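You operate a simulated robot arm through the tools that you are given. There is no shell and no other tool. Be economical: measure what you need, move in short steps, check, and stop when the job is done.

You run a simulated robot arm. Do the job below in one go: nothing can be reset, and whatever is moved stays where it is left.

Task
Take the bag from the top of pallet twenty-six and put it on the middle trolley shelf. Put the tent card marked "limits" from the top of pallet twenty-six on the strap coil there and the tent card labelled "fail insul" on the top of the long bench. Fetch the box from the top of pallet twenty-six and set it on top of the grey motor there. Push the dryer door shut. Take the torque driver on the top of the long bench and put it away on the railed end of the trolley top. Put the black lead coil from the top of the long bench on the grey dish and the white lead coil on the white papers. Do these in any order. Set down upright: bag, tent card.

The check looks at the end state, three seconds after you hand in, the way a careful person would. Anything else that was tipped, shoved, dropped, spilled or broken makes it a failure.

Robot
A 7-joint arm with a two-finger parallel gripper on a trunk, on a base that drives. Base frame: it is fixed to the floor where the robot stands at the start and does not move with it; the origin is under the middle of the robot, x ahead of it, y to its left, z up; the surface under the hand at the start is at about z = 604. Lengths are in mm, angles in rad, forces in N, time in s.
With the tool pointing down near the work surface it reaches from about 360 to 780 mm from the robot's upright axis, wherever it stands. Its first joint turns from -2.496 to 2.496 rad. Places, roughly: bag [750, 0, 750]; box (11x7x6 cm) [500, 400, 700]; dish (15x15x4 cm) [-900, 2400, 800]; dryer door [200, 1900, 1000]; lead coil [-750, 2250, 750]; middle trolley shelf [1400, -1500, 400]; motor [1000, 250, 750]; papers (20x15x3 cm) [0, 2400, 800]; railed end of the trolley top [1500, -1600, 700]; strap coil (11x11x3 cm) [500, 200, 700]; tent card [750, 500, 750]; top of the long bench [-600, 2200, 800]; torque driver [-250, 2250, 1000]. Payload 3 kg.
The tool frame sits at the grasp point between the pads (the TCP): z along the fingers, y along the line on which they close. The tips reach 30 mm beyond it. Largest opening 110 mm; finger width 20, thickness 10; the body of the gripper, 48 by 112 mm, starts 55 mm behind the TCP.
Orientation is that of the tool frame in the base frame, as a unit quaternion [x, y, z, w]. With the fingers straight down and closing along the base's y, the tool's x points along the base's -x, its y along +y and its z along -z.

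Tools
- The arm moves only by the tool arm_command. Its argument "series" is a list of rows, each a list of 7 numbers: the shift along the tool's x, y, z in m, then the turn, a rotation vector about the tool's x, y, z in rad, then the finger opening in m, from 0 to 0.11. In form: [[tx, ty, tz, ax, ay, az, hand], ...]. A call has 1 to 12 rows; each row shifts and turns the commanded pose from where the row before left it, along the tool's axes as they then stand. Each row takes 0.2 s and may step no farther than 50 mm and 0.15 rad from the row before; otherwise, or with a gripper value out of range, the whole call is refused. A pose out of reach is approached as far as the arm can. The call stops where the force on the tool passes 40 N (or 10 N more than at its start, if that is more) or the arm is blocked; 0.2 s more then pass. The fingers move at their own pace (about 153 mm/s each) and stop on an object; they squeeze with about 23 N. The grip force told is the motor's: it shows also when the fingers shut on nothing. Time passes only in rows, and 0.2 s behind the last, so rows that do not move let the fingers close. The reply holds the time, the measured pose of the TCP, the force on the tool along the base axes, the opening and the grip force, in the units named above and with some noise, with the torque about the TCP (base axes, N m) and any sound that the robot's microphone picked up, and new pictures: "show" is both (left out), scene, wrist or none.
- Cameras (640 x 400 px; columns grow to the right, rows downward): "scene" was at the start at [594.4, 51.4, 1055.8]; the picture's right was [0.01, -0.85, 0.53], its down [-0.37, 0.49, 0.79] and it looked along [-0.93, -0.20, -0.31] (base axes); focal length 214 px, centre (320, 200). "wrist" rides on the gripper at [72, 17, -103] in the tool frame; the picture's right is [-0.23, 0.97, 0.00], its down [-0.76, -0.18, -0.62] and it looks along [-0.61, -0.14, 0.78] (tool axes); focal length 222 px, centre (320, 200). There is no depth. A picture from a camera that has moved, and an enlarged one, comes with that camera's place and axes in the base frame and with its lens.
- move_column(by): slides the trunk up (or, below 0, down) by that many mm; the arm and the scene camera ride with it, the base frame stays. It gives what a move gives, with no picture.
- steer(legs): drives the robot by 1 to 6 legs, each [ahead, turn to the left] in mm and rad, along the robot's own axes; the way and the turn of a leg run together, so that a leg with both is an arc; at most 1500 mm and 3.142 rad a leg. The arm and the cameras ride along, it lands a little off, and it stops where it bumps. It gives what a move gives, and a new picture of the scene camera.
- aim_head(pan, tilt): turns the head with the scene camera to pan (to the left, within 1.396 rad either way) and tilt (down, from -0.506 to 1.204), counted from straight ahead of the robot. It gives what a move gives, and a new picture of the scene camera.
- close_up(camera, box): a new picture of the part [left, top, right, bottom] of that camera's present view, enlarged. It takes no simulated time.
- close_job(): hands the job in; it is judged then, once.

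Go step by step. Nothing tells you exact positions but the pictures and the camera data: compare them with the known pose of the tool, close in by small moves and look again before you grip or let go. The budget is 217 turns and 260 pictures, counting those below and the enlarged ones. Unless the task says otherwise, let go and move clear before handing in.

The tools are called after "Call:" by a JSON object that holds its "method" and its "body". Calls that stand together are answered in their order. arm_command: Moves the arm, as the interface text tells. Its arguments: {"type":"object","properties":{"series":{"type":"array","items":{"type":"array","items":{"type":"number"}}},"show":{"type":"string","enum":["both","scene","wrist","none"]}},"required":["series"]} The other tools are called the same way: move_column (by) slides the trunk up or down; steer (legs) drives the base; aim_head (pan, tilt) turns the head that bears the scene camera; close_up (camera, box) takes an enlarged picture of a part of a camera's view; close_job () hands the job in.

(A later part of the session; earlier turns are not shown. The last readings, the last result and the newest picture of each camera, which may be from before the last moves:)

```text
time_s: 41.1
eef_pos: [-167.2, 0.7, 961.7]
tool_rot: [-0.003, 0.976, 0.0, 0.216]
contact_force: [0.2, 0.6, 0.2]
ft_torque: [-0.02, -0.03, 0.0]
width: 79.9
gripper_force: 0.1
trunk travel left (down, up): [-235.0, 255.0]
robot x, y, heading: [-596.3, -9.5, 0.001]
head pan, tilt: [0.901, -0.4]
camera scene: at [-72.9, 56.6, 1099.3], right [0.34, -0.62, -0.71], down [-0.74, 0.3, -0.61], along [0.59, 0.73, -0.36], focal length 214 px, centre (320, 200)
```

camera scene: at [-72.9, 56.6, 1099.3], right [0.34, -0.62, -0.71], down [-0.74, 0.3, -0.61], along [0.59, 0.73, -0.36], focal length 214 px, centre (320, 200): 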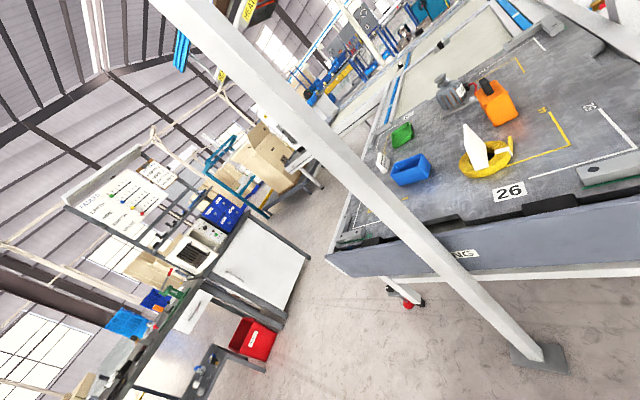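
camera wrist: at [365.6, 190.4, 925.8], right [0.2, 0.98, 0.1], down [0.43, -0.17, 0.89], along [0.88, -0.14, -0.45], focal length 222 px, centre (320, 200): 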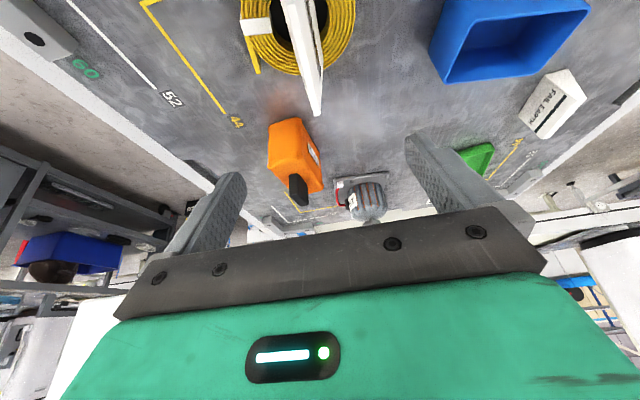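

The aisle is clear. Base is about 580 × 450 mm. I drive diagonally past the post to the pallet's left side and turn to face it.

Call:
{"method": "steer", "body": {"legs": [[0, 0.937], [1350, 0], [0, -0.937], [500, 0], [0, -1.571]]}}

Call:
{"method": "aim_head", "body": {"pan": 0.0, "tilt": 0.3}}

```text
time_s: 59.0
eef_pos: [733.7, 632.3, 962.2]
tool_rot: [0.672, 0.708, -0.15, 0.157]
contact_force: [0.3, 0.8, -0.1]
ft_torque: [-0.02, 0.06, -0.04]
width: 80.0
gripper_force: 0.1
trunk travel left (down, up): [-235.0, 255.0]
robot x, y, heading: [751.5, 1064.4, -1.536]
head pan, tilt: [0.901, -0.4]
stopped in leg 5: the robot was blocked; the commanded pose is now the measured one
camera scene: at [796.6, 539.4, 1101.0], right [-0.6, -0.36, -0.71], down [0.26, 0.75, -0.61], along [0.75, -0.56, -0.35], focal length 214 px, centre (320, 200)
```

scene: 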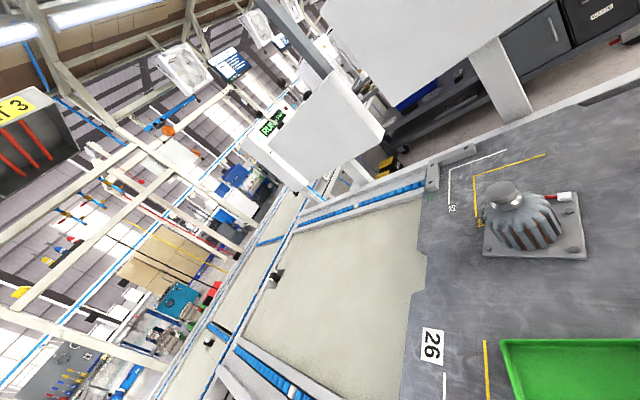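

```text
time_s: 60.2
eef_pos: [733.9, 632.0, 962.7]
tool_rot: [0.672, 0.708, -0.15, 0.157]
contact_force: [-0.3, 0.1, -0.3]
ft_torque: [0.0, -0.01, 0.03]
width: 80.1
gripper_force: 0.0
trunk travel left (down, up): [-235.0, 255.0]
robot x, y, heading: [752.8, 1066.5, -1.538]
head pan, tilt: [0.0, 0.3]
camera scene: at [737.1, 571.2, 1031.5], right [-1.0, -0.05, 0.0], down [-0.05, 0.99, -0.14], along [0.01, -0.14, -0.99], focal length 214 px, centre (320, 200)
```

scene: 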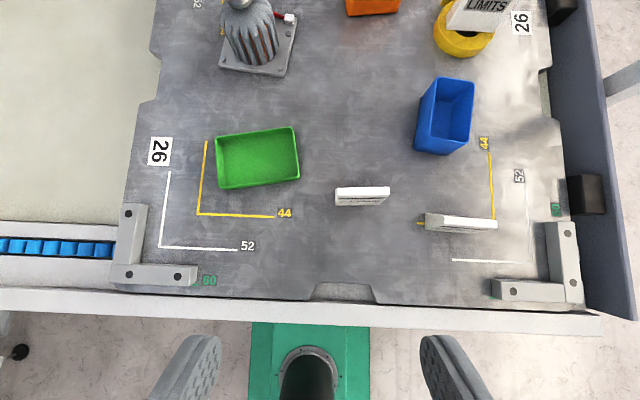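

Arrived at the left side at (752, 1066), though the last bit of the turn was blocked. I look back and down to see what touches the base.

Call:
{"method": "aim_head", "body": {"pan": 0.0, "tilt": 0.9}}

Call:
{"method": "aim_head", "body": {"pan": 0.8, "tilt": 0.5}}

```text
time_s: 61.2
eef_pos: [733.8, 633.2, 962.1]
tool_rot: [0.672, 0.708, -0.15, 0.156]
contact_force: [-0.6, 0.6, -1.8]
ft_torque: [-0.03, 0.01, 0.0]
width: 79.9
gripper_force: 0.2
trunk travel left (down, up): [-235.0, 255.0]
robot x, y, heading: [746.5, 1064.2, -1.536]
head pan, tilt: [0.0, 0.901]
camera scene: at [734.1, 626.1, 1025.6], right [-1.0, -0.05, 0.0], down [-0.05, 0.89, 0.45], along [-0.02, 0.45, -0.89], focal length 214 px, centre (320, 200)
```

scene: 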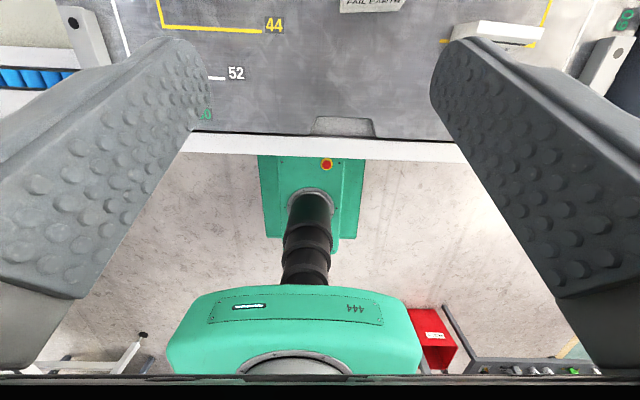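

```text
time_s: 62.3
eef_pos: [733.6, 633.3, 961.8]
tool_rot: [0.672, 0.709, -0.15, 0.156]
contact_force: [1.0, 0.0, 0.1]
ft_torque: [-0.01, 0.02, 0.0]
width: 79.7
gripper_force: 0.0
trunk travel left (down, up): [-235.0, 255.0]
robot x, y, heading: [748.0, 1066.6, -1.538]
head pan, tilt: [0.799, 0.499]
camera scene: at [800.6, 604.0, 1050.7], right [-0.68, -0.34, -0.65], down [-0.39, 0.92, -0.07], along [0.62, 0.21, -0.76], focal length 214 px, centre (320, 200)
```

scene: 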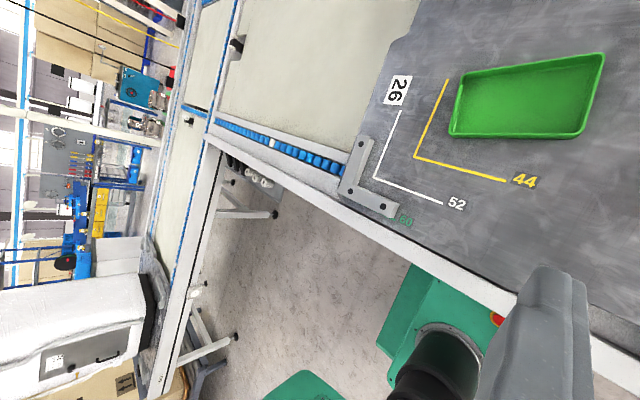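

Nothing visible is disturbed. I'll take the FAIL INSUL card first (it would be in the way of the tilted hand for the box): straighten the hand and turn it to close across the card.

Call:
{"method": "arm_command", "body": {"series": [[0, 0, 0, 0, 0.1453, 0, 0.08], [0, 0, 0, 0, 0.1453, 0, 0.08], [0, 0, 0, 0, 0.1453, 0, 0.08], [0, 0, 0, 0, 0, -0.1463, 0.08], [0, 0, 0, 0, 0, -0.1463, 0.08], [0, 0, 0, 0, 0, -0.1463, 0.08], [0, 0, 0, 0, 0, -0.1463, 0.08], [0, 0, 0, 0, 0, -0.1463, 0.08], [0, 0, 0, 0, 0, -0.1463, 0.08], [0, 0, 0, 0, 0, -0.1463, 0.08], [0, 0, 0, 0, 0, -0.1463, 0.08], [0, 0, 0, 0, 0, -0.1463, 0.08]], "show": "none"}}

Call:
{"method": "aim_head", "body": {"pan": 0.0, "tilt": 0.3}}

```text
time_s: 64.9
eef_pos: [734.5, 631.8, 962.0]
tool_rot: [0.099, 0.995, 0.0, 0.0]
contact_force: [0.1, 0.0, -0.2]
ft_torque: [-0.01, 0.03, 0.02]
width: 80.0
gripper_force: 0.0
trunk travel left (down, up): [-235.0, 255.0]
robot x, y, heading: [753.7, 1063.7, -1.535]
head pan, tilt: [0.799, 0.499]
```

```text
time_s: 66.1
eef_pos: [733.8, 631.9, 962.4]
tool_rot: [0.102, 0.995, 0.0, -0.001]
contact_force: [0.9, -0.2, 0.7]
ft_torque: [-0.02, 0.0, 0.06]
width: 80.0
gripper_force: 0.1
trunk travel left (down, up): [-235.0, 255.0]
robot x, y, heading: [748.1, 1065.8, -1.542]
head pan, tilt: [0.0, 0.3]
camera scene: at [814.6, 613.4, 1000.0], right [-0.2, -0.98, 0.0], down [-0.94, 0.19, 0.3], along [-0.29, 0.06, -0.95], focal length 214 px, centre (320, 200)
```

scene: 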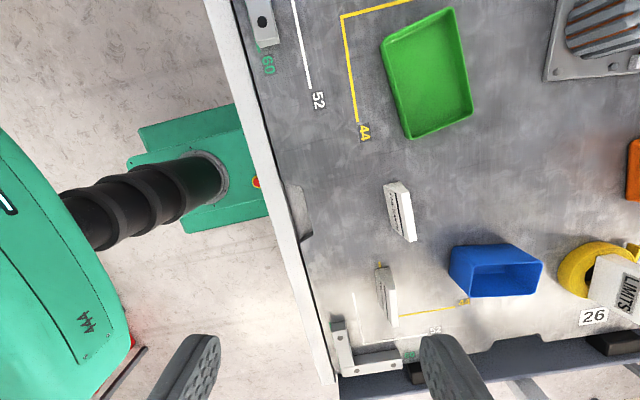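

INSUL reads near (545, 553). I move above it.

Call:
{"method": "arm_command", "body": {"series": [[0.0338, -0.0236, 0.0164, 0, 0, 0, 0.08], [0.0338, -0.0236, 0.0164, 0, 0, 0, 0.08], [0.0338, -0.0236, 0.0164, 0, 0, 0, 0.08], [0.0338, -0.0236, 0.0164, 0, 0, 0, 0.08], [0.0338, -0.0236, 0.0164, 0, 0, -0.127, 0.08], [0, 0, 0, 0, 0, 0, 0.08]], "show": "both"}}

```text
time_s: 67.5
eef_pos: [544.6, 549.4, 881.7]
tool_rot: [0.037, 0.999, 0.0, -0.001]
contact_force: [0.3, 0.5, 0.1]
ft_torque: [0.0, 0.0, -0.02]
width: 80.2
gripper_force: 0.0
trunk travel left (down, up): [-235.0, 255.0]
robot x, y, heading: [751.3, 1066.2, -1.537]
head pan, tilt: [0.0, 0.3]
camera scene: at [626.9, 541.3, 918.7], right [-0.07, -1.0, 0.0], down [-0.95, 0.07, 0.3], along [-0.3, 0.02, -0.95], focal length 214 px, centre (320, 200)
camera wrist: at [475.2, 573.2, 983.6], right [0.3, 0.95, 0.0], down [0.75, -0.23, 0.62], along [0.59, -0.19, -0.78], focal length 222 px, centre (320, 200)
```

scene: 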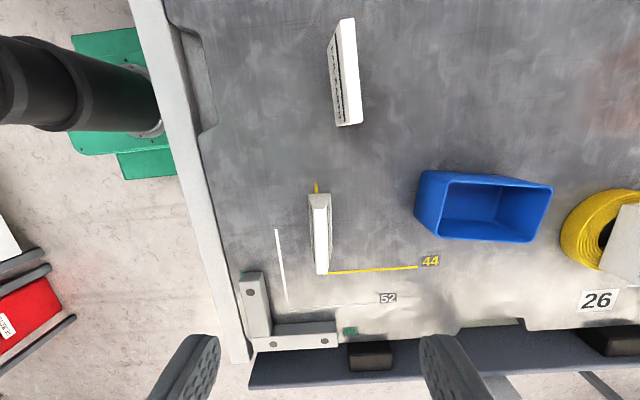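
wrist: 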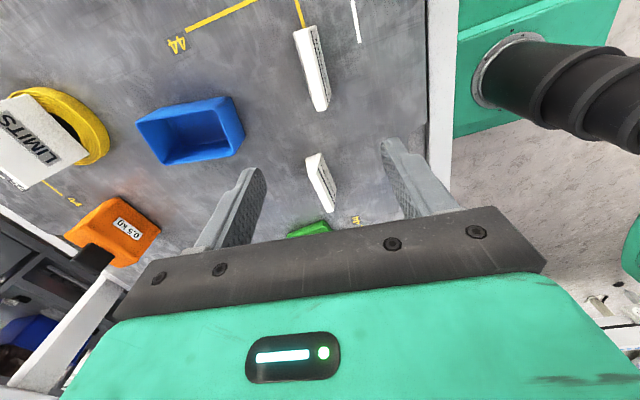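

INSUL triangulates to about (507, 550) with ridge z ≈ 685. Descend to just over it and look.

Call:
{"method": "arm_command", "body": {"series": [[0.0095, -0.0005, 0.0425, 0, 0, 0, 0.08], [0.0095, -0.0005, 0.0425, 0, 0, 0, 0.08], [0.0095, -0.0005, 0.0425, 0, 0, 0, 0.08], [0.0095, -0.0005, 0.0425, 0, 0, 0, 0.08]], "show": "both"}}

```text
time_s: 68.5
eef_pos: [507.6, 551.9, 709.1]
tool_rot: [0.037, 0.999, -0.001, 0.0]
contact_force: [-0.3, -0.3, 0.2]
ft_torque: [-0.06, 0.01, 0.02]
width: 80.3
gripper_force: 0.0
trunk travel left (down, up): [-235.0, 255.0]
robot x, y, heading: [751.3, 1064.4, -1.531]
head pan, tilt: [0.0, 0.3]
camera scene: at [589.8, 543.0, 747.7], right [-0.07, -1.0, 0.0], down [-0.95, 0.07, 0.3], along [-0.3, 0.02, -0.95], focal length 214 px, centre (320, 200)
camera wrist: at [438.1, 575.1, 812.5], right [0.3, 0.95, 0.0], down [0.75, -0.23, 0.62], along [0.59, -0.19, -0.78], focal length 222 px, centre (320, 200)
```

scene: 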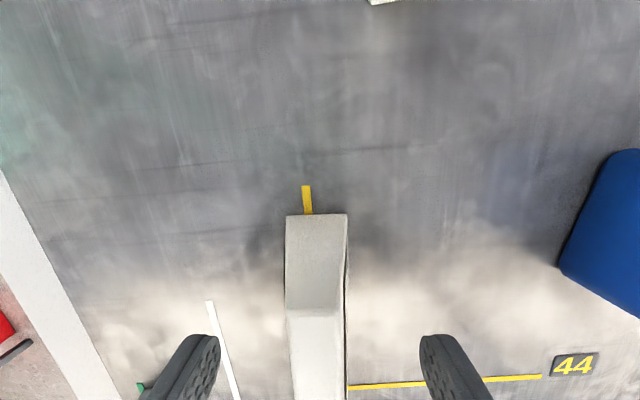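
wrist: 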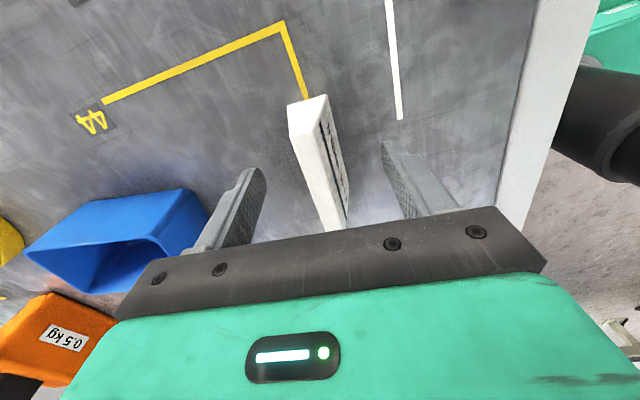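

Centred between the fingers. Down 24 mm and grip.

Call:
{"method": "arm_command", "body": {"series": [[0, 0, 0.012, 0, 0, 0, 0.08], [0, 0, 0.012, 0, 0, 0, 0.08], [0, 0, 0, 0, 0, 0, 0.0], [0, 0, 0, 0, 0, 0, 0.0], [0, 0, 0, 0, 0, 0, 0.0]], "show": "both"}}

```text
time_s: 69.7
eef_pos: [507.3, 550.3, 687.8]
tool_rot: [0.037, 0.999, -0.001, -0.001]
contact_force: [0.0, -0.3, 0.2]
ft_torque: [-0.01, 0.01, 0.0]
width: 27.0
gripper_force: 22.6
trunk travel left (down, up): [-235.0, 255.0]
robot x, y, heading: [750.5, 1064.0, -1.538]
head pan, tilt: [0.0, 0.3]
camera scene: at [589.0, 542.7, 724.1], right [-0.07, -1.0, 0.0], down [-0.95, 0.07, 0.3], along [-0.3, 0.02, -0.95], focal length 214 px, centre (320, 200)
camera wrist: at [437.3, 574.7, 789.0], right [0.3, 0.95, 0.0], down [0.75, -0.23, 0.62], along [0.59, -0.19, -0.78], focal length 222 px, centre (320, 200)
```

scene: 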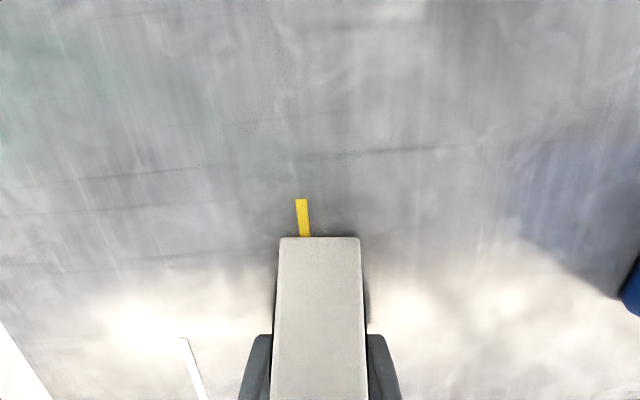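
wrist: 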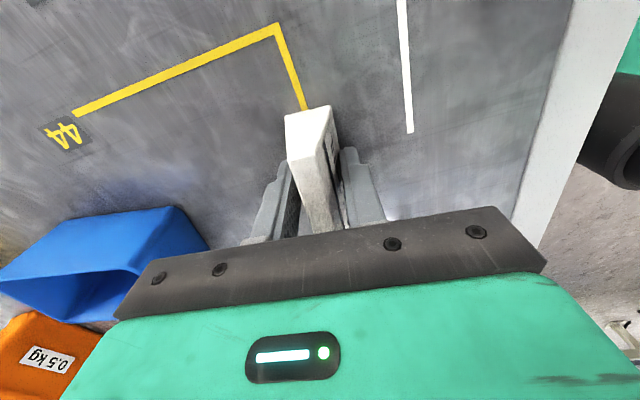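

FAIL INSUL is held. Lift, bring the hand in front, back off and turn toward the bench.

Call:
{"method": "arm_command", "body": {"series": [[0, 0, -0.05, 0, 0, 0, 0.0], [0, 0, -0.05, 0, 0, 0, 0.0], [0, 0, -0.05, 0, 0, 0, 0.0], [0, 0, -0.05, 0, 0, 0, 0.0], [0, 0, -0.05, 0, 0, 0, 0.0], [-0.042, 0.014, 0, 0, 0, 0, 0.0], [-0.042, 0.014, 0, 0, 0, 0, 0.0], [-0.042, 0.014, 0, 0, 0, 0, 0.0], [-0.042, 0.014, 0, 0, 0, 0, 0.0], [-0.042, 0.014, 0, 0, 0, 0, 0.0], [-0.042, 0.014, 0, 0, 0, 0, 0.0]], "show": "none"}}

Call:
{"method": "aim_head", "body": {"pan": 1.3, "tilt": 0.0}}

Call:
{"method": "steer", "body": {"legs": [[-120, 0]]}}

```text
time_s: 72.1
eef_pos: [764.1, 616.8, 937.4]
tool_rot: [0.038, 0.999, 0.0, 0.0]
contact_force: [-0.3, 0.1, 0.1]
ft_torque: [0.01, -0.04, 0.0]
width: 0.0
gripper_force: 22.9
trunk travel left (down, up): [-235.0, 255.0]
robot x, y, heading: [748.9, 1062.7, -1.541]
head pan, tilt: [0.0, 0.3]
```

```text
time_s: 73.5
eef_pos: [763.8, 615.7, 937.2]
tool_rot: [0.037, 0.999, 0.0, -0.001]
contact_force: [0.5, 0.5, 0.3]
ft_torque: [-0.01, 0.04, 0.0]
width: 0.2
gripper_force: 23.4
trunk travel left (down, up): [-235.0, 255.0]
robot x, y, heading: [750.9, 1062.9, -1.54]
head pan, tilt: [1.3, 0.0]
camera scene: at [880.4, 692.6, 1043.3], right [-0.02, -0.27, -0.96], down [-1.0, 0.07, 0.0], along [0.07, 0.96, -0.27], focal length 214 px, centre (320, 200)
```

scene: 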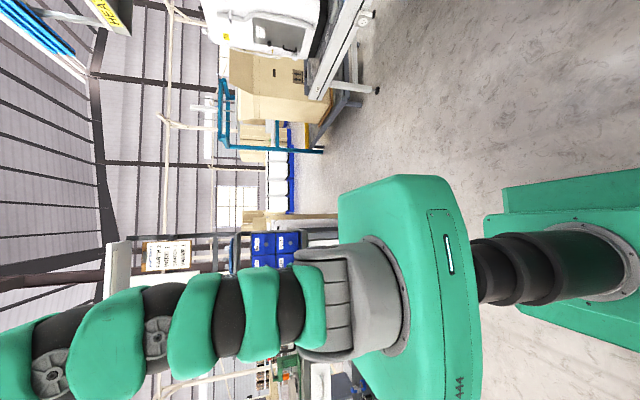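

```text
time_s: 74.8
eef_pos: [760.8, 737.3, 935.9]
tool_rot: [0.037, 0.999, 0.0, 0.0]
contact_force: [0.0, 0.4, -0.7]
ft_torque: [-0.07, -0.02, 0.0]
width: 0.2
gripper_force: 23.2
trunk travel left (down, up): [-235.0, 255.0]
robot x, y, heading: [749.2, 1188.1, -1.537]
head pan, tilt: [1.3, 0.0]
camera scene: at [876.8, 813.6, 1043.2], right [-0.02, -0.27, -0.96], down [-1.0, 0.07, 0.0], along [0.07, 0.96, -0.27], focal length 214 px, centre (320, 200)
```

scene: 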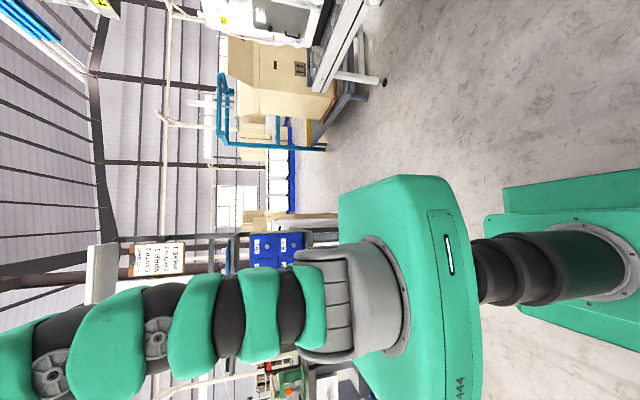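

The grip reads 0 mm: the card slipped out. I look for where it lies.

Call:
{"method": "aim_head", "body": {"pan": -0.7, "tilt": 0.2}}

Call:
{"method": "arm_command", "body": {"series": [[0, 0, 0, 0, 0, 0, 0.08]], "show": "wrist"}}

```text
time_s: 76.7
eef_pos: [760.3, 738.0, 936.6]
tool_rot: [0.038, 0.999, -0.001, -0.001]
contact_force: [0.6, 0.5, -0.8]
ft_torque: [0.03, -0.04, 0.01]
width: 0.2
gripper_force: 23.4
trunk travel left (down, up): [-235.0, 255.0]
robot x, y, heading: [747.2, 1185.7, -1.54]
head pan, tilt: [-0.7, 0.201]
camera scene: at [847.5, 668.9, 996.5], right [-0.06, -0.76, 0.64], down [-0.97, 0.2, 0.15], along [-0.25, -0.61, -0.75], focal length 214 px, centre (320, 200)
```

scene: 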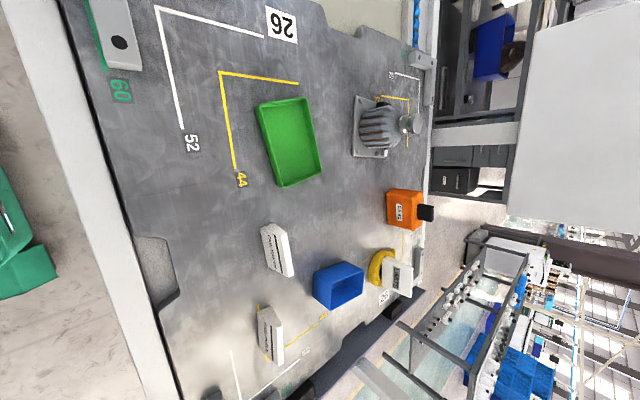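

```text
time_s: 77.1
eef_pos: [759.5, 736.8, 936.4]
tool_rot: [0.037, 0.999, 0.0, -0.001]
contact_force: [1.0, 0.4, 0.2]
ft_torque: [0.01, -0.02, -0.02]
width: 80.1
gripper_force: 0.0
trunk travel left (down, up): [-235.0, 255.0]
robot x, y, heading: [746.4, 1185.1, -1.54]
head pan, tilt: [-0.7, 0.201]
camera wrist: at [691.0, 761.4, 1039.4], right [0.3, 0.95, 0.0], down [0.75, -0.23, 0.62], along [0.59, -0.19, -0.78], focal length 222 px, centre (320, 200)
```

wrist: 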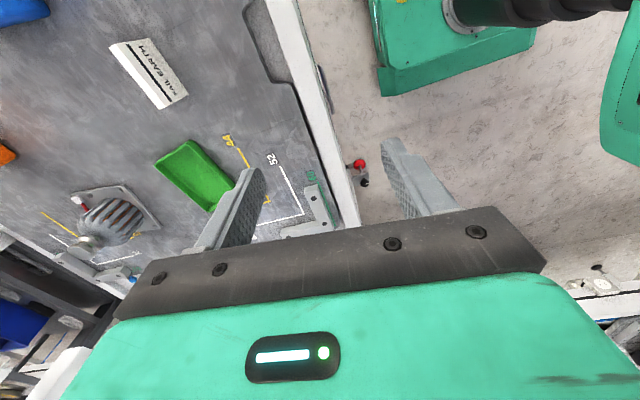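

Good: the card still stands upright in its place; its sloping sides let the fingers slip. I'll grip it by its two vertical end faces instead.

Call:
{"method": "steer", "body": {"legs": [[105, 0]]}}

Call:
{"method": "arm_command", "body": {"series": [[0, 0, 0, 0, 0, 0.1426, 0.11], [0, 0, 0, 0, 0, 0.1426, 0.11], [0, 0, 0, 0, 0, 0.1426, 0.11], [0, 0, 0, 0, 0, 0.1426, 0.11], [0, 0, 0, 0, 0, 0.1426, 0.11], [0, 0, 0, 0, 0, 0.1426, 0.11], [0, 0, 0, 0, 0, 0.1426, 0.11], [0, 0, 0, 0, 0, 0.1426, 0.11], [0, 0, 0, 0, 0, 0.1426, 0.11], [0, 0, 0, 0, 0, 0.1426, 0.11], [0, 0, 0, 0, 0, 0.1426, 0.11]], "show": "none"}}

Call:
{"method": "aim_head", "body": {"pan": 0.0, "tilt": 0.3}}

```text
time_s: 78.3
eef_pos: [764.6, 632.4, 937.9]
tool_rot: [0.036, 0.999, 0.0, -0.001]
contact_force: [-0.2, -0.4, 0.1]
ft_torque: [-0.05, 0.01, 0.0]
width: 80.1
gripper_force: 0.1
trunk travel left (down, up): [-235.0, 255.0]
robot x, y, heading: [749.5, 1079.9, -1.536]
head pan, tilt: [-0.7, 0.201]
camera scene: at [851.2, 563.9, 996.7], right [-0.06, -0.76, 0.64], down [-0.97, 0.2, 0.15], along [-0.25, -0.61, -0.75], focal length 214 px, centre (320, 200)
```

scene: 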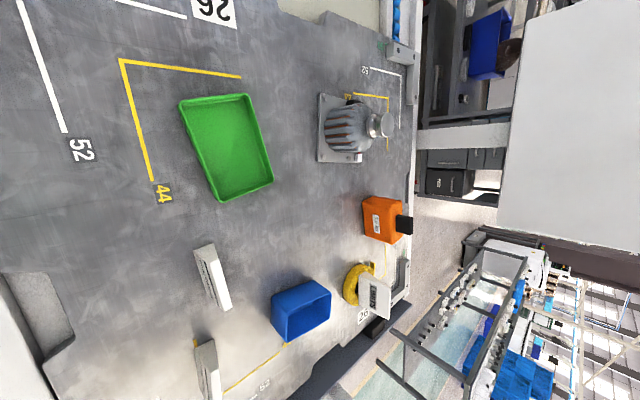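

```text
time_s: 80.7
eef_pos: [764.2, 633.0, 937.1]
tool_rot: [0.733, 0.681, 0.0, 0.0]
contact_force: [0.6, 1.1, 0.5]
ft_torque: [0.0, 0.01, 0.03]
width: 110.1
gripper_force: 0.0
trunk travel left (down, up): [-235.0, 255.0]
robot x, y, heading: [746.7, 1079.0, -1.541]
head pan, tilt: [-0.7, 0.201]
```

```text
time_s: 81.8
eef_pos: [765.2, 632.0, 937.5]
tool_rot: [0.732, 0.681, 0.0, 0.0]
contact_force: [0.1, 0.8, 1.1]
ft_torque: [-0.01, 0.0, -0.04]
width: 110.0
gripper_force: 0.2
trunk travel left (down, up): [-235.0, 255.0]
robot x, y, heading: [749.9, 1080.5, -1.543]
head pan, tilt: [0.0, 0.3]
camera scene: at [758.6, 548.2, 975.2], right [-1.0, 0.07, 0.0], down [0.07, 0.95, 0.3], along [0.02, 0.29, -0.96], focal length 214 px, centre (320, 200)
```

scene: 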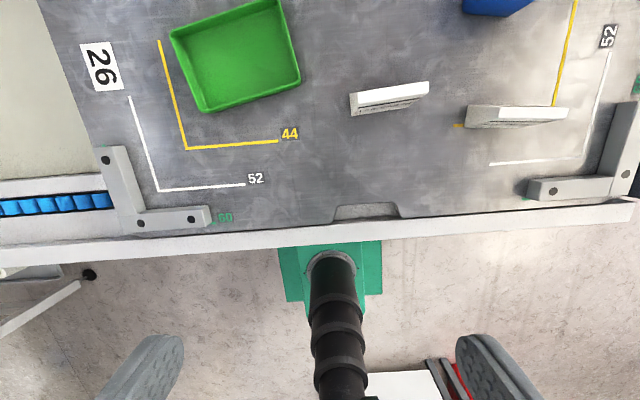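

Now the closing line runs along the card. Move over it and look.

Call:
{"method": "arm_command", "body": {"series": [[-0.0144, -0.0359, 0.0196, 0, 0, 0, 0.11], [-0.0144, -0.0359, 0.0196, 0, 0, 0, 0.11], [-0.0144, -0.0359, 0.0196, 0, 0, 0, 0.11], [-0.0144, -0.0359, 0.0196, 0, 0, 0, 0.11], [-0.0144, -0.0359, 0.0196, 0, 0, 0, 0.11], [-0.0144, -0.0359, 0.0196, 0, 0, 0, 0.11], [-0.0144, -0.0359, 0.0196, 0, 0, 0, 0.11]], "show": "both"}}

```text
time_s: 83.3
eef_pos: [505.5, 549.2, 798.9]
tool_rot: [0.731, 0.682, 0.0, -0.001]
contact_force: [-0.5, 0.1, 0.3]
ft_torque: [-0.01, 0.03, -0.03]
width: 110.1
gripper_force: 0.1
trunk travel left (down, up): [-235.0, 255.0]
robot x, y, heading: [749.8, 1080.7, -1.535]
head pan, tilt: [0.0, 0.3]
camera scene: at [499.6, 465.3, 836.3], right [-1.0, 0.07, 0.0], down [0.07, 0.95, 0.3], along [0.02, 0.3, -0.95], focal length 214 px, centre (320, 200)
camera wrist: at [528.8, 622.1, 901.2], right [0.96, -0.3, 0.0], down [-0.23, -0.75, 0.62], along [-0.18, -0.59, -0.78], focal length 222 px, centre (320, 200)
```

scene: 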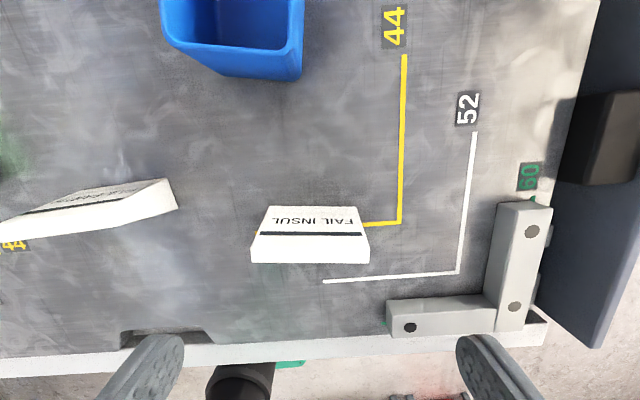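
wrist: 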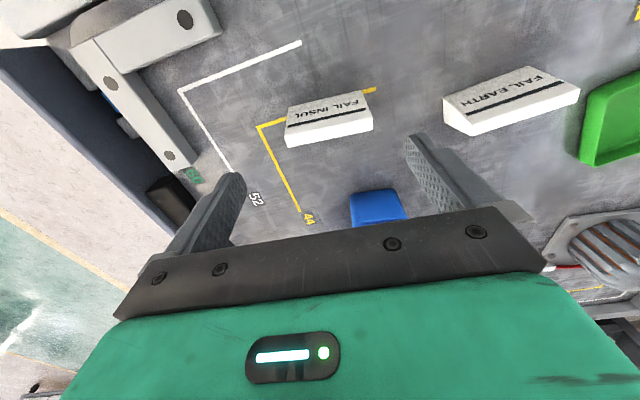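

The card is a tent 83 mm long with text on both faces, centred at about (511, 551). I shift 6 mm and descend to grip the ends.

Call:
{"method": "arm_command", "body": {"series": [[0.0008, 0.002, 0.039, 0, 0, 0, 0.11], [0.0008, 0.002, 0.039, 0, 0, 0, 0.11], [0.0008, 0.002, 0.035, 0, 0, 0, 0.11], [0, 0, 0.003, 0, 0, 0, 0.11]], "show": "both"}}

```text
time_s: 84.3
eef_pos: [511.5, 551.5, 683.5]
tool_rot: [0.732, 0.681, -0.001, -0.001]
contact_force: [0.7, 0.0, 1.1]
ft_torque: [-0.01, 0.0, -0.01]
width: 110.0
gripper_force: 0.1
trunk travel left (down, up): [-235.0, 255.0]
robot x, y, heading: [748.3, 1080.1, -1.538]
head pan, tilt: [0.0, 0.3]
camera scene: at [505.8, 467.3, 721.9], right [-1.0, 0.07, 0.0], down [0.07, 0.95, 0.3], along [0.02, 0.29, -0.96], focal length 214 px, centre (320, 200)
camera wrist: at [535.1, 624.2, 786.5], right [0.96, -0.3, 0.0], down [-0.23, -0.75, 0.62], along [-0.19, -0.6, -0.78], focal length 222 px, centre (320, 200)
```

scene: 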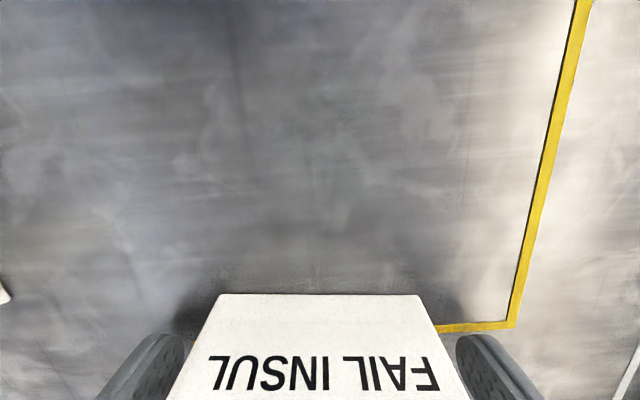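
wrist: 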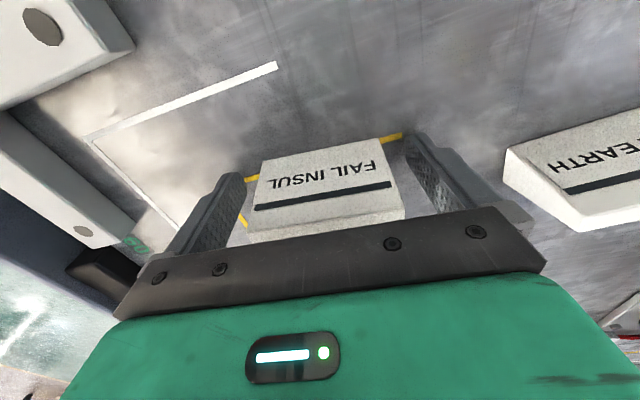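

Fingers straddle the ends evenly. Close and lift a little.

Call:
{"method": "arm_command", "body": {"series": [[0, 0, 0, 0, 0, 0, 0.07], [0, 0, 0, 0, 0, 0, 0.06], [0, 0, 0, 0, 0, 0, 0.06], [0, 0, -0.015, 0, 0, 0, 0.06], [0, 0, -0.03, 0, 0, 0, 0.06]], "show": "both"}}

```text
time_s: 85.5
eef_pos: [513.3, 550.7, 730.7]
tool_rot: [0.732, 0.681, -0.001, -0.001]
contact_force: [-0.3, -0.1, -1.3]
ft_torque: [0.01, -0.03, 0.0]
width: 79.6
gripper_force: 23.2
trunk travel left (down, up): [-235.0, 255.0]
robot x, y, heading: [750.1, 1080.9, -1.531]
head pan, tilt: [0.0, 0.3]
camera scene: at [506.7, 466.6, 767.3], right [-1.0, 0.07, 0.0], down [0.07, 0.95, 0.3], along [0.02, 0.3, -0.96], focal length 214 px, centre (320, 200)
camera wrist: at [536.0, 623.4, 832.0], right [0.96, -0.3, 0.0], down [-0.23, -0.75, 0.62], along [-0.19, -0.6, -0.78], focal length 222 px, centre (320, 200)
```

scene: 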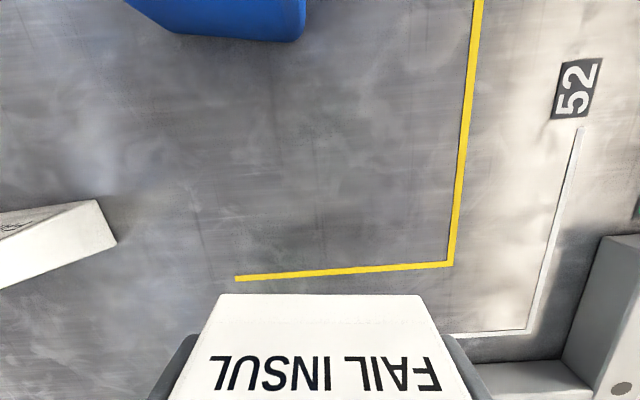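
wrist: 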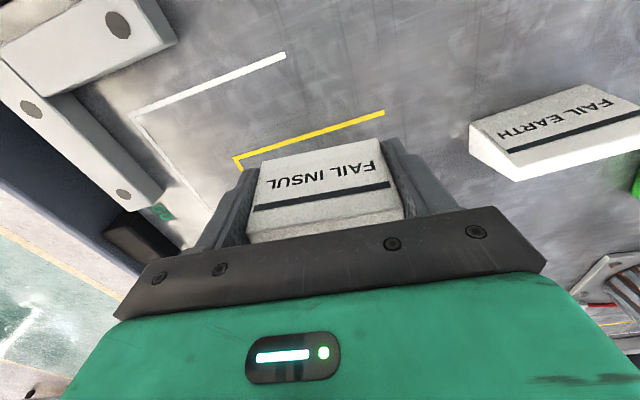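

Card firmly held (79.6 mm). Lift, bring in front, back off and turn round toward the bench.

Call:
{"method": "arm_command", "body": {"series": [[0, 0, -0.05, 0, 0, 0, 0.06], [0, 0, -0.05, 0, 0, 0, 0.06], [0, 0, -0.05, 0, 0, 0, 0.06], [0, 0, -0.05, 0, 0, 0, 0.06], [0.018, 0.0404, 0, 0, 0, 0, 0.06], [0.018, 0.0404, 0, 0, 0, 0, 0.06], [0.018, 0.0404, 0, 0, 0, 0, 0.06], [0.018, 0.0404, 0, 0, 0, 0, 0.06], [0.018, 0.0404, 0, 0, 0, 0, 0.06], [0.018, 0.0404, 0, 0, 0, 0, 0.06]], "show": "none"}}

Call:
{"method": "move_column", "body": {"by": 100}}

Call:
{"method": "aim_head", "body": {"pan": 0.0, "tilt": -0.5}}

Call:
{"method": "steer", "body": {"legs": [[-80, 0], [0, -1.6]]}}

```text
time_s: 87.8
eef_pos: [760.7, 643.6, 927.8]
tool_rot: [0.732, 0.681, 0.0, 0.0]
contact_force: [0.1, 0.1, -0.7]
ft_torque: [0.02, -0.04, 0.01]
width: 79.3
gripper_force: 22.9
trunk travel left (down, up): [-235.0, 255.0]
robot x, y, heading: [749.8, 1080.6, -1.54]
head pan, tilt: [0.0, 0.3]
```

```text
time_s: 89.1
eef_pos: [762.6, 643.4, 1027.5]
tool_rot: [0.731, 0.682, -0.001, 0.0]
contact_force: [-0.6, 0.2, -0.4]
ft_torque: [-0.01, 0.0, 0.01]
width: 79.6
gripper_force: 22.5
trunk travel left (down, up): [-335.0, 155.0]
robot x, y, heading: [750.6, 1082.5, -1.537]
head pan, tilt: [0.0, 0.3]
```

```text
time_s: 90.2
eef_pos: [763.1, 643.6, 1027.2]
tool_rot: [0.732, 0.681, 0.0, -0.001]
contact_force: [0.1, -0.6, -0.9]
ft_torque: [0.03, 0.05, 0.02]
width: 79.7
gripper_force: 22.7
trunk travel left (down, up): [-335.0, 155.0]
robot x, y, heading: [749.7, 1081.3, -1.538]
head pan, tilt: [0.0, -0.499]
camera scene: at [751.5, 491.1, 1091.9], right [-1.0, 0.07, 0.0], down [0.06, 0.88, -0.48], along [-0.04, -0.48, -0.88], focal length 214 px, centre (320, 200)
```

scene: 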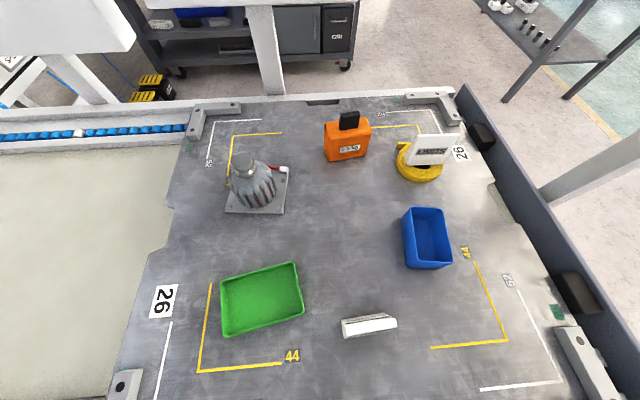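

```text
time_s: 95.4
eef_pos: [307.3, 1169.2, 1029.5]
tool_rot: [0.998, -0.058, 0.0, 0.0]
contact_force: [0.0, 0.5, -0.1]
ft_torque: [-0.13, 0.0, 0.01]
width: 79.9
gripper_force: 23.0
trunk travel left (down, up): [-335.0, 155.0]
robot x, y, heading: [746.4, 1098.2, -3.14]
head pan, tilt: [0.0, -0.499]
stopped in leg 2: the robot was blocked; the commanded pose is now the measured one
camera scene: at [158.2, 1184.2, 1092.8], right [0.12, 0.99, 0.0], down [0.87, -0.1, -0.48], along [-0.48, 0.05, -0.88], focal length 214 px, centre (320, 200)
```

scene: 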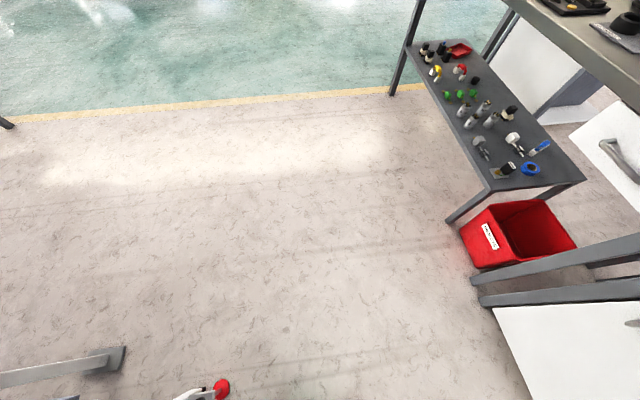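

I see the bench ahead-right with a low tool shelf under it. I drive along the aisle and turn to face the bench for a proper look.

Call:
{"method": "steer", "body": {"legs": [[1150, 0], [0, -1.571], [200, 0]]}}

Call:
{"method": "aim_head", "body": {"pan": 0.5, "tilt": -0.5}}

Call:
{"method": "aim_head", "body": {"pan": -0.5, "tilt": -0.5}}

```text
time_s: 105.5
eef_pos: [-334.1, 1531.6, 1029.6]
tool_rot: [-0.657, 0.754, 0.001, 0.0]
contact_force: [2.3, 0.3, -1.5]
ft_torque: [0.04, 0.13, -0.04]
width: 79.7
gripper_force: 23.4
trunk travel left (down, up): [-335.0, 155.0]
robot x, y, heading: [-468.9, 1100.5, 1.562]
head pan, tilt: [0.0, -0.499]
stopped in leg 3: the robot was blocked; the commanded pose is now the measured one
camera scene: at [-313.4, 1677.6, 1093.7], right [0.99, -0.14, 0.0], down [-0.12, -0.87, -0.48], along [0.06, 0.48, -0.88], focal length 214 px, centre (320, 200)
```

scene: 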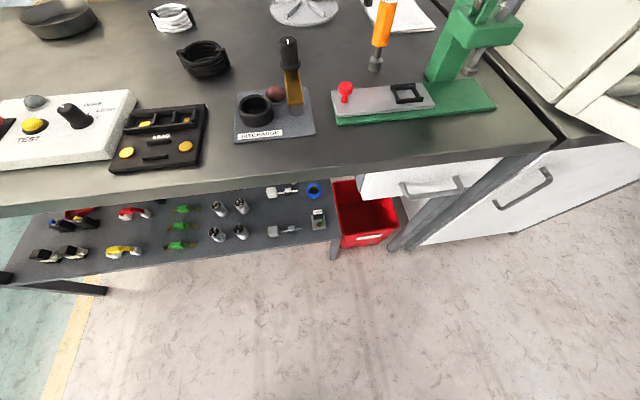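

```text
time_s: 106.4
eef_pos: [-334.8, 1531.3, 1029.8]
tool_rot: [-0.658, 0.753, -0.001, 0.0]
contact_force: [0.8, 0.6, -0.2]
ft_torque: [-0.01, -0.01, 0.01]
width: 79.5
gripper_force: 23.0
trunk travel left (down, up): [-335.0, 155.0]
robot x, y, heading: [-465.2, 1093.9, 1.563]
head pan, tilt: [0.499, -0.499]
camera scene: at [-347.3, 1681.8, 1102.0], right [0.87, -0.12, -0.48], down [-0.34, -0.84, -0.42], along [-0.35, 0.53, -0.77], focal length 214 px, centre (320, 200)
```

scene: 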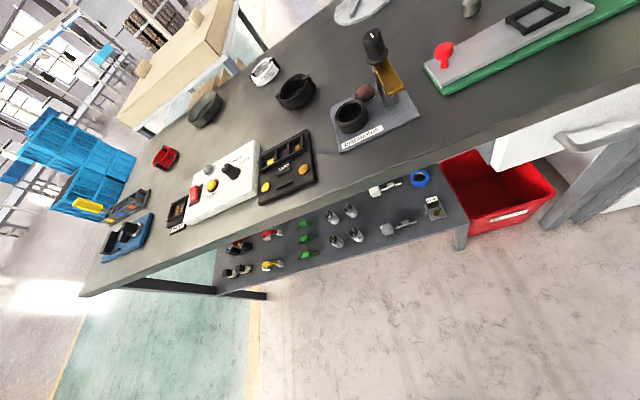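

```text
time_s: 107.7
eef_pos: [-336.1, 1532.7, 1028.1]
tool_rot: [-0.658, 0.753, 0.0, 0.001]
contact_force: [0.2, 0.1, -1.2]
ft_torque: [0.03, 0.0, -0.04]
width: 79.7
gripper_force: 23.2
trunk travel left (down, up): [-335.0, 155.0]
robot x, y, heading: [-466.3, 1093.8, 1.568]
head pan, tilt: [-0.499, -0.499]
camera scene: at [-283.8, 1673.1, 1102.0], right [0.87, -0.12, 0.48], down [0.11, -0.9, -0.42], along [0.48, 0.42, -0.77], focal length 214 px, centre (320, 200)
```

scene: 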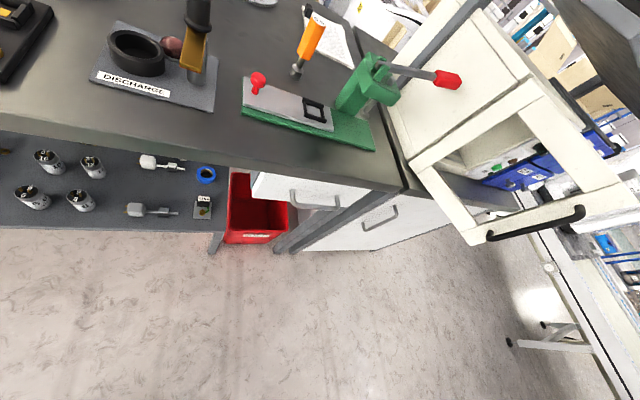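

The bench layout is clear: lead coils, grey dish at left, papers at right, green press, dryer with open door at far right. The last forward leg stopped; I try it again gently.

Call:
{"method": "steer", "body": {"legs": [[150, 0]]}}

```text
time_s: 109.0
eef_pos: [-334.9, 1681.3, 1030.3]
tool_rot: [-0.658, 0.753, -0.001, 0.0]
contact_force: [-0.1, -1.2, 0.3]
ft_torque: [0.05, 0.02, 0.01]
width: 79.8
gripper_force: 22.4
trunk travel left (down, up): [-335.0, 155.0]
robot x, y, heading: [-467.5, 1247.9, 1.568]
head pan, tilt: [-0.499, -0.499]
camera scene: at [-283.4, 1824.4, 1102.2], right [0.87, -0.12, 0.48], down [0.11, -0.9, -0.42], along [0.48, 0.42, -0.77], focal length 214 px, centre (320, 200)
```

scene: 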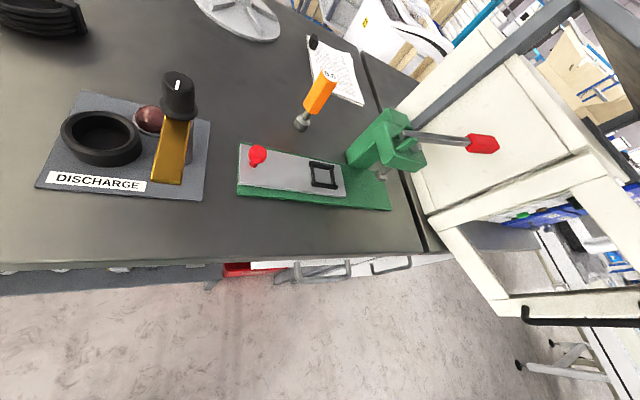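

Bench top is about z = 820, front edge y ≈ 1885. I'll stand the FAIL INSUL card in the free strip before the green press at about (−116, 1927). Drive closer first.

Call:
{"method": "steer", "body": {"legs": [[200, 0]]}}

Call:
{"method": "aim_head", "body": {"pan": 0.0, "tilt": 0.0}}

```text
time_s: 110.6
eef_pos: [-334.2, 1884.1, 1030.5]
tool_rot: [-0.658, 0.753, -0.001, 0.001]
contact_force: [-0.2, -0.7, 0.0]
ft_torque: [0.05, -0.04, -0.03]
width: 79.5
gripper_force: 23.0
trunk travel left (down, up): [-335.0, 155.0]
robot x, y, heading: [-463.2, 1446.5, 1.567]
head pan, tilt: [-0.499, -0.499]
camera scene: at [-283.5, 2027.3, 1102.8], right [0.87, -0.12, 0.48], down [0.11, -0.9, -0.42], along [0.48, 0.42, -0.77], focal length 214 px, centre (320, 200)
```

scene: 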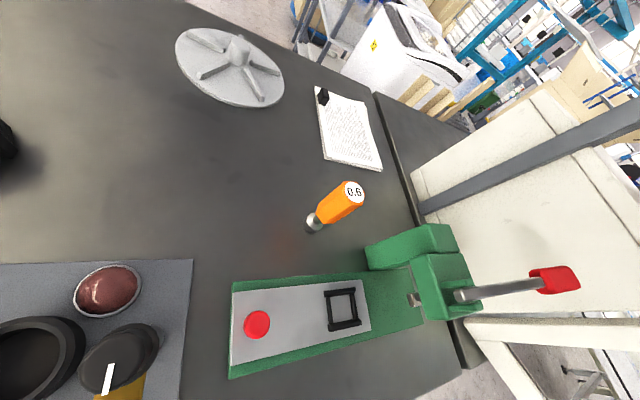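

```text
time_s: 111.6
eef_pos: [-334.7, 1885.2, 1030.9]
tool_rot: [-0.658, 0.753, 0.001, 0.001]
contact_force: [0.3, -0.9, -0.8]
ft_torque: [-0.01, -0.01, 0.0]
width: 79.7
gripper_force: 23.3
trunk travel left (down, up): [-335.0, 155.0]
robot x, y, heading: [-464.5, 1448.7, 1.572]
head pan, tilt: [0.0, 0.0]
camera scene: at [-320.4, 1992.3, 1072.0], right [0.99, -0.13, 0.0], down [-0.13, -0.99, 0.0], along [0.0, 0.0, -1.0], focal length 214 px, centre (320, 200)
```

scene: 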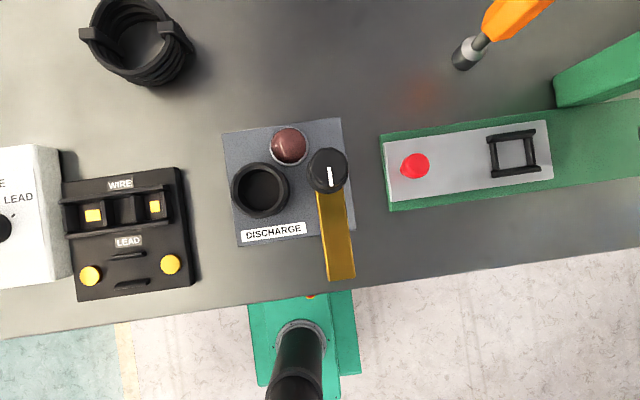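

The driver stands free behind the press. I align the hand and move the card to above the strip at (−138, 1928), then lower partway.

Call:
{"method": "arm_command", "body": {"series": [[0, 0, 0, 0, 0, -0.135, 0.06], [-0.0086, -0.0394, 0, 0, 0, 0, 0.06], [-0.0086, -0.0394, 0, 0, 0, 0, 0.06], [-0.0086, -0.0394, 0, 0, 0, 0, 0.06], [-0.0086, -0.0394, 0, 0, 0, 0, 0.06], [-0.0086, -0.0394, 0, 0, 0, 0, 0.06], [0, 0, 0.05, 0, 0, 0, 0.06], [0, 0, 0.05, 0, 0, 0, 0.06], [0, 0, 0.03, 0, 0, 0, 0.06]], "show": "both"}}

```text
time_s: 113.6
eef_pos: [-137.5, 1928.7, 899.9]
tool_rot: [0.708, -0.706, 0.001, 0.0]
contact_force: [0.2, -0.7, -1.0]
ft_torque: [0.01, -0.01, 0.01]
width: 79.5
gripper_force: 23.1
trunk travel left (down, up): [-335.0, 155.0]
robot x, y, heading: [-464.8, 1447.8, 1.569]
head pan, tilt: [0.0, 0.0]
camera scene: at [-138.0, 2037.1, 941.3], right [1.0, 0.0, 0.0], down [0.0, -1.0, 0.0], along [0.0, 0.0, -1.0], focal length 214 px, centre (320, 200)
camera wrist: at [-153.4, 1858.4, 1002.8], right [-0.97, 0.23, 0.0], down [0.18, 0.76, 0.62], along [0.14, 0.61, -0.78], focal length 222 px, centre (320, 200)
```

scene: 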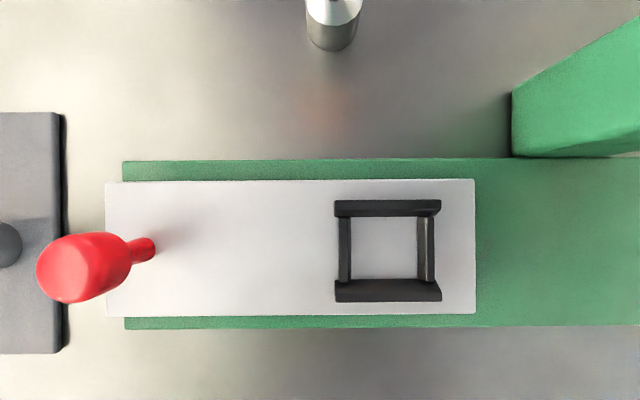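
wrist: 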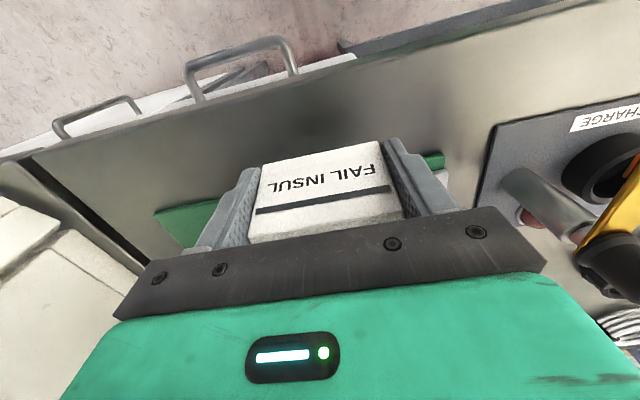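

Clear above the strip. Lower to near contact, then in small steps.

Call:
{"method": "arm_command", "body": {"series": [[0, 0, 0.015, 0, 0, 0, 0.06], [0, 0, 0.015, 0, 0, 0, 0.06], [0, 0, 0.004, 0, 0, 0, 0.06], [0, 0, 0, 0, 0, 0, 0.06]], "show": "wrist"}}

Call:
{"method": "arm_command", "body": {"series": [[0, 0, 0.003, 0, 0, 0, 0.06], [0, 0, 0, 0, 0, 0, 0.06]], "show": "none"}}

Call:
{"method": "arm_command", "body": {"series": [[0, 0, 0.003, 0, 0, 0, 0.06], [0, 0, 0, 0, 0, 0, 0.06]], "show": "none"}}

```text
time_s: 114.6
eef_pos: [-139.1, 1928.3, 866.8]
tool_rot: [0.708, -0.706, 0.001, 0.0]
contact_force: [-0.4, -0.3, -0.6]
ft_torque: [0.0, -0.01, 0.03]
width: 79.5
gripper_force: 22.9
trunk travel left (down, up): [-335.0, 155.0]
robot x, y, heading: [-465.1, 1450.3, 1.57]
head pan, tilt: [0.0, 0.0]
camera wrist: at [-153.6, 1858.2, 968.9], right [-0.97, 0.23, 0.0], down [0.18, 0.76, 0.62], along [0.14, 0.61, -0.78], focal length 222 px, centre (320, 200)
```

wrist: 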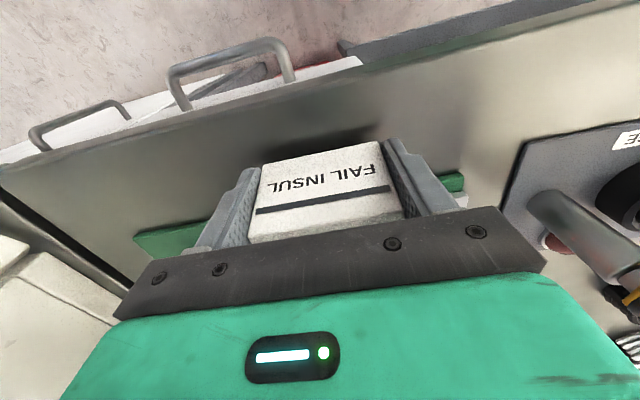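

```text
time_s: 115.2
eef_pos: [-137.9, 1928.6, 864.2]
tool_rot: [0.708, -0.706, 0.0, 0.0]
contact_force: [-1.1, 0.1, 0.2]
ft_torque: [-0.01, -0.02, -0.01]
width: 79.6
gripper_force: 23.4
trunk travel left (down, up): [-335.0, 155.0]
robot x, y, heading: [-466.3, 1451.9, 1.564]
head pan, tilt: [0.0, 0.0]
```

```text
time_s: 115.8
eef_pos: [-137.6, 1928.2, 860.5]
tool_rot: [0.707, -0.707, 0.0, 0.0]
contact_force: [0.1, -0.7, -1.1]
ft_torque: [0.0, -0.01, 0.0]
width: 79.7
gripper_force: 22.8
trunk travel left (down, up): [-335.0, 155.0]
robot x, y, heading: [-466.3, 1446.0, 1.567]
head pan, tilt: [0.0, 0.0]
```

No contact yet; the shadow shows a gap. Continue down in steps.

Call:
{"method": "arm_command", "body": {"series": [[0, 0, 0.004, 0, 0, 0, 0.06], [0, 0, 0.004, 0, 0, 0, 0.06], [0, 0, 0, 0, 0, 0, 0.06]], "show": "none"}}

Call:
{"method": "arm_command", "body": {"series": [[0, 0, 0.003, 0, 0, 0, 0.06], [0, 0, 0.003, 0, 0, 0, 0.06], [0, 0, 0, 0, 0, 0, 0.06]], "show": "wrist"}}

```text
time_s: 116.6
eef_pos: [-138.1, 1928.4, 854.7]
tool_rot: [0.708, -0.706, 0.0, -0.002]
contact_force: [-1.7, -0.9, 15.0]
ft_torque: [0.18, 0.29, 0.04]
width: 79.9
gripper_force: 22.5
trunk travel left (down, up): [-335.0, 155.0]
robot x, y, heading: [-464.6, 1447.0, 1.57]
head pan, tilt: [0.0, 0.0]
```

```text
time_s: 117.2
eef_pos: [-137.9, 1928.4, 849.5]
tool_rot: [0.708, -0.706, 0.0, -0.003]
contact_force: [-3.9, -6.6, 21.3]
ft_torque: [-0.29, 1.01, 0.23]
width: 79.5
gripper_force: 23.5
trunk travel left (down, up): [-335.0, 155.0]
robot x, y, heading: [-464.6, 1449.9, 1.57]
head pan, tilt: [0.0, 0.0]
stopped in row 3: the force on the tool passed its limit at 42 N (the readings are from after the stop); the commanded pose is now the measured one
camera wrist: at [-153.9, 1857.5, 952.1], right [-0.97, 0.23, 0.0], down [0.17, 0.76, 0.63], along [0.14, 0.61, -0.78], focal length 222 px, centre (320, 200)
```

wrist: 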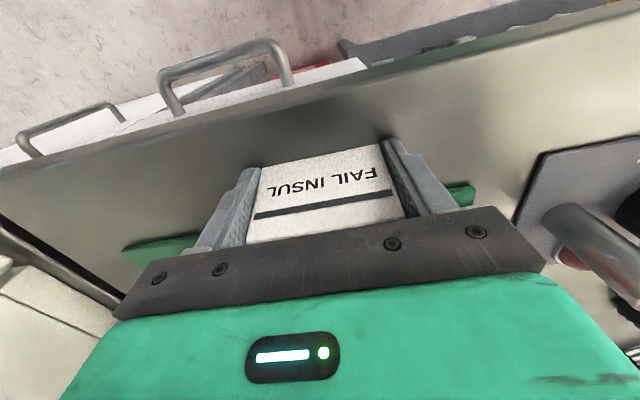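

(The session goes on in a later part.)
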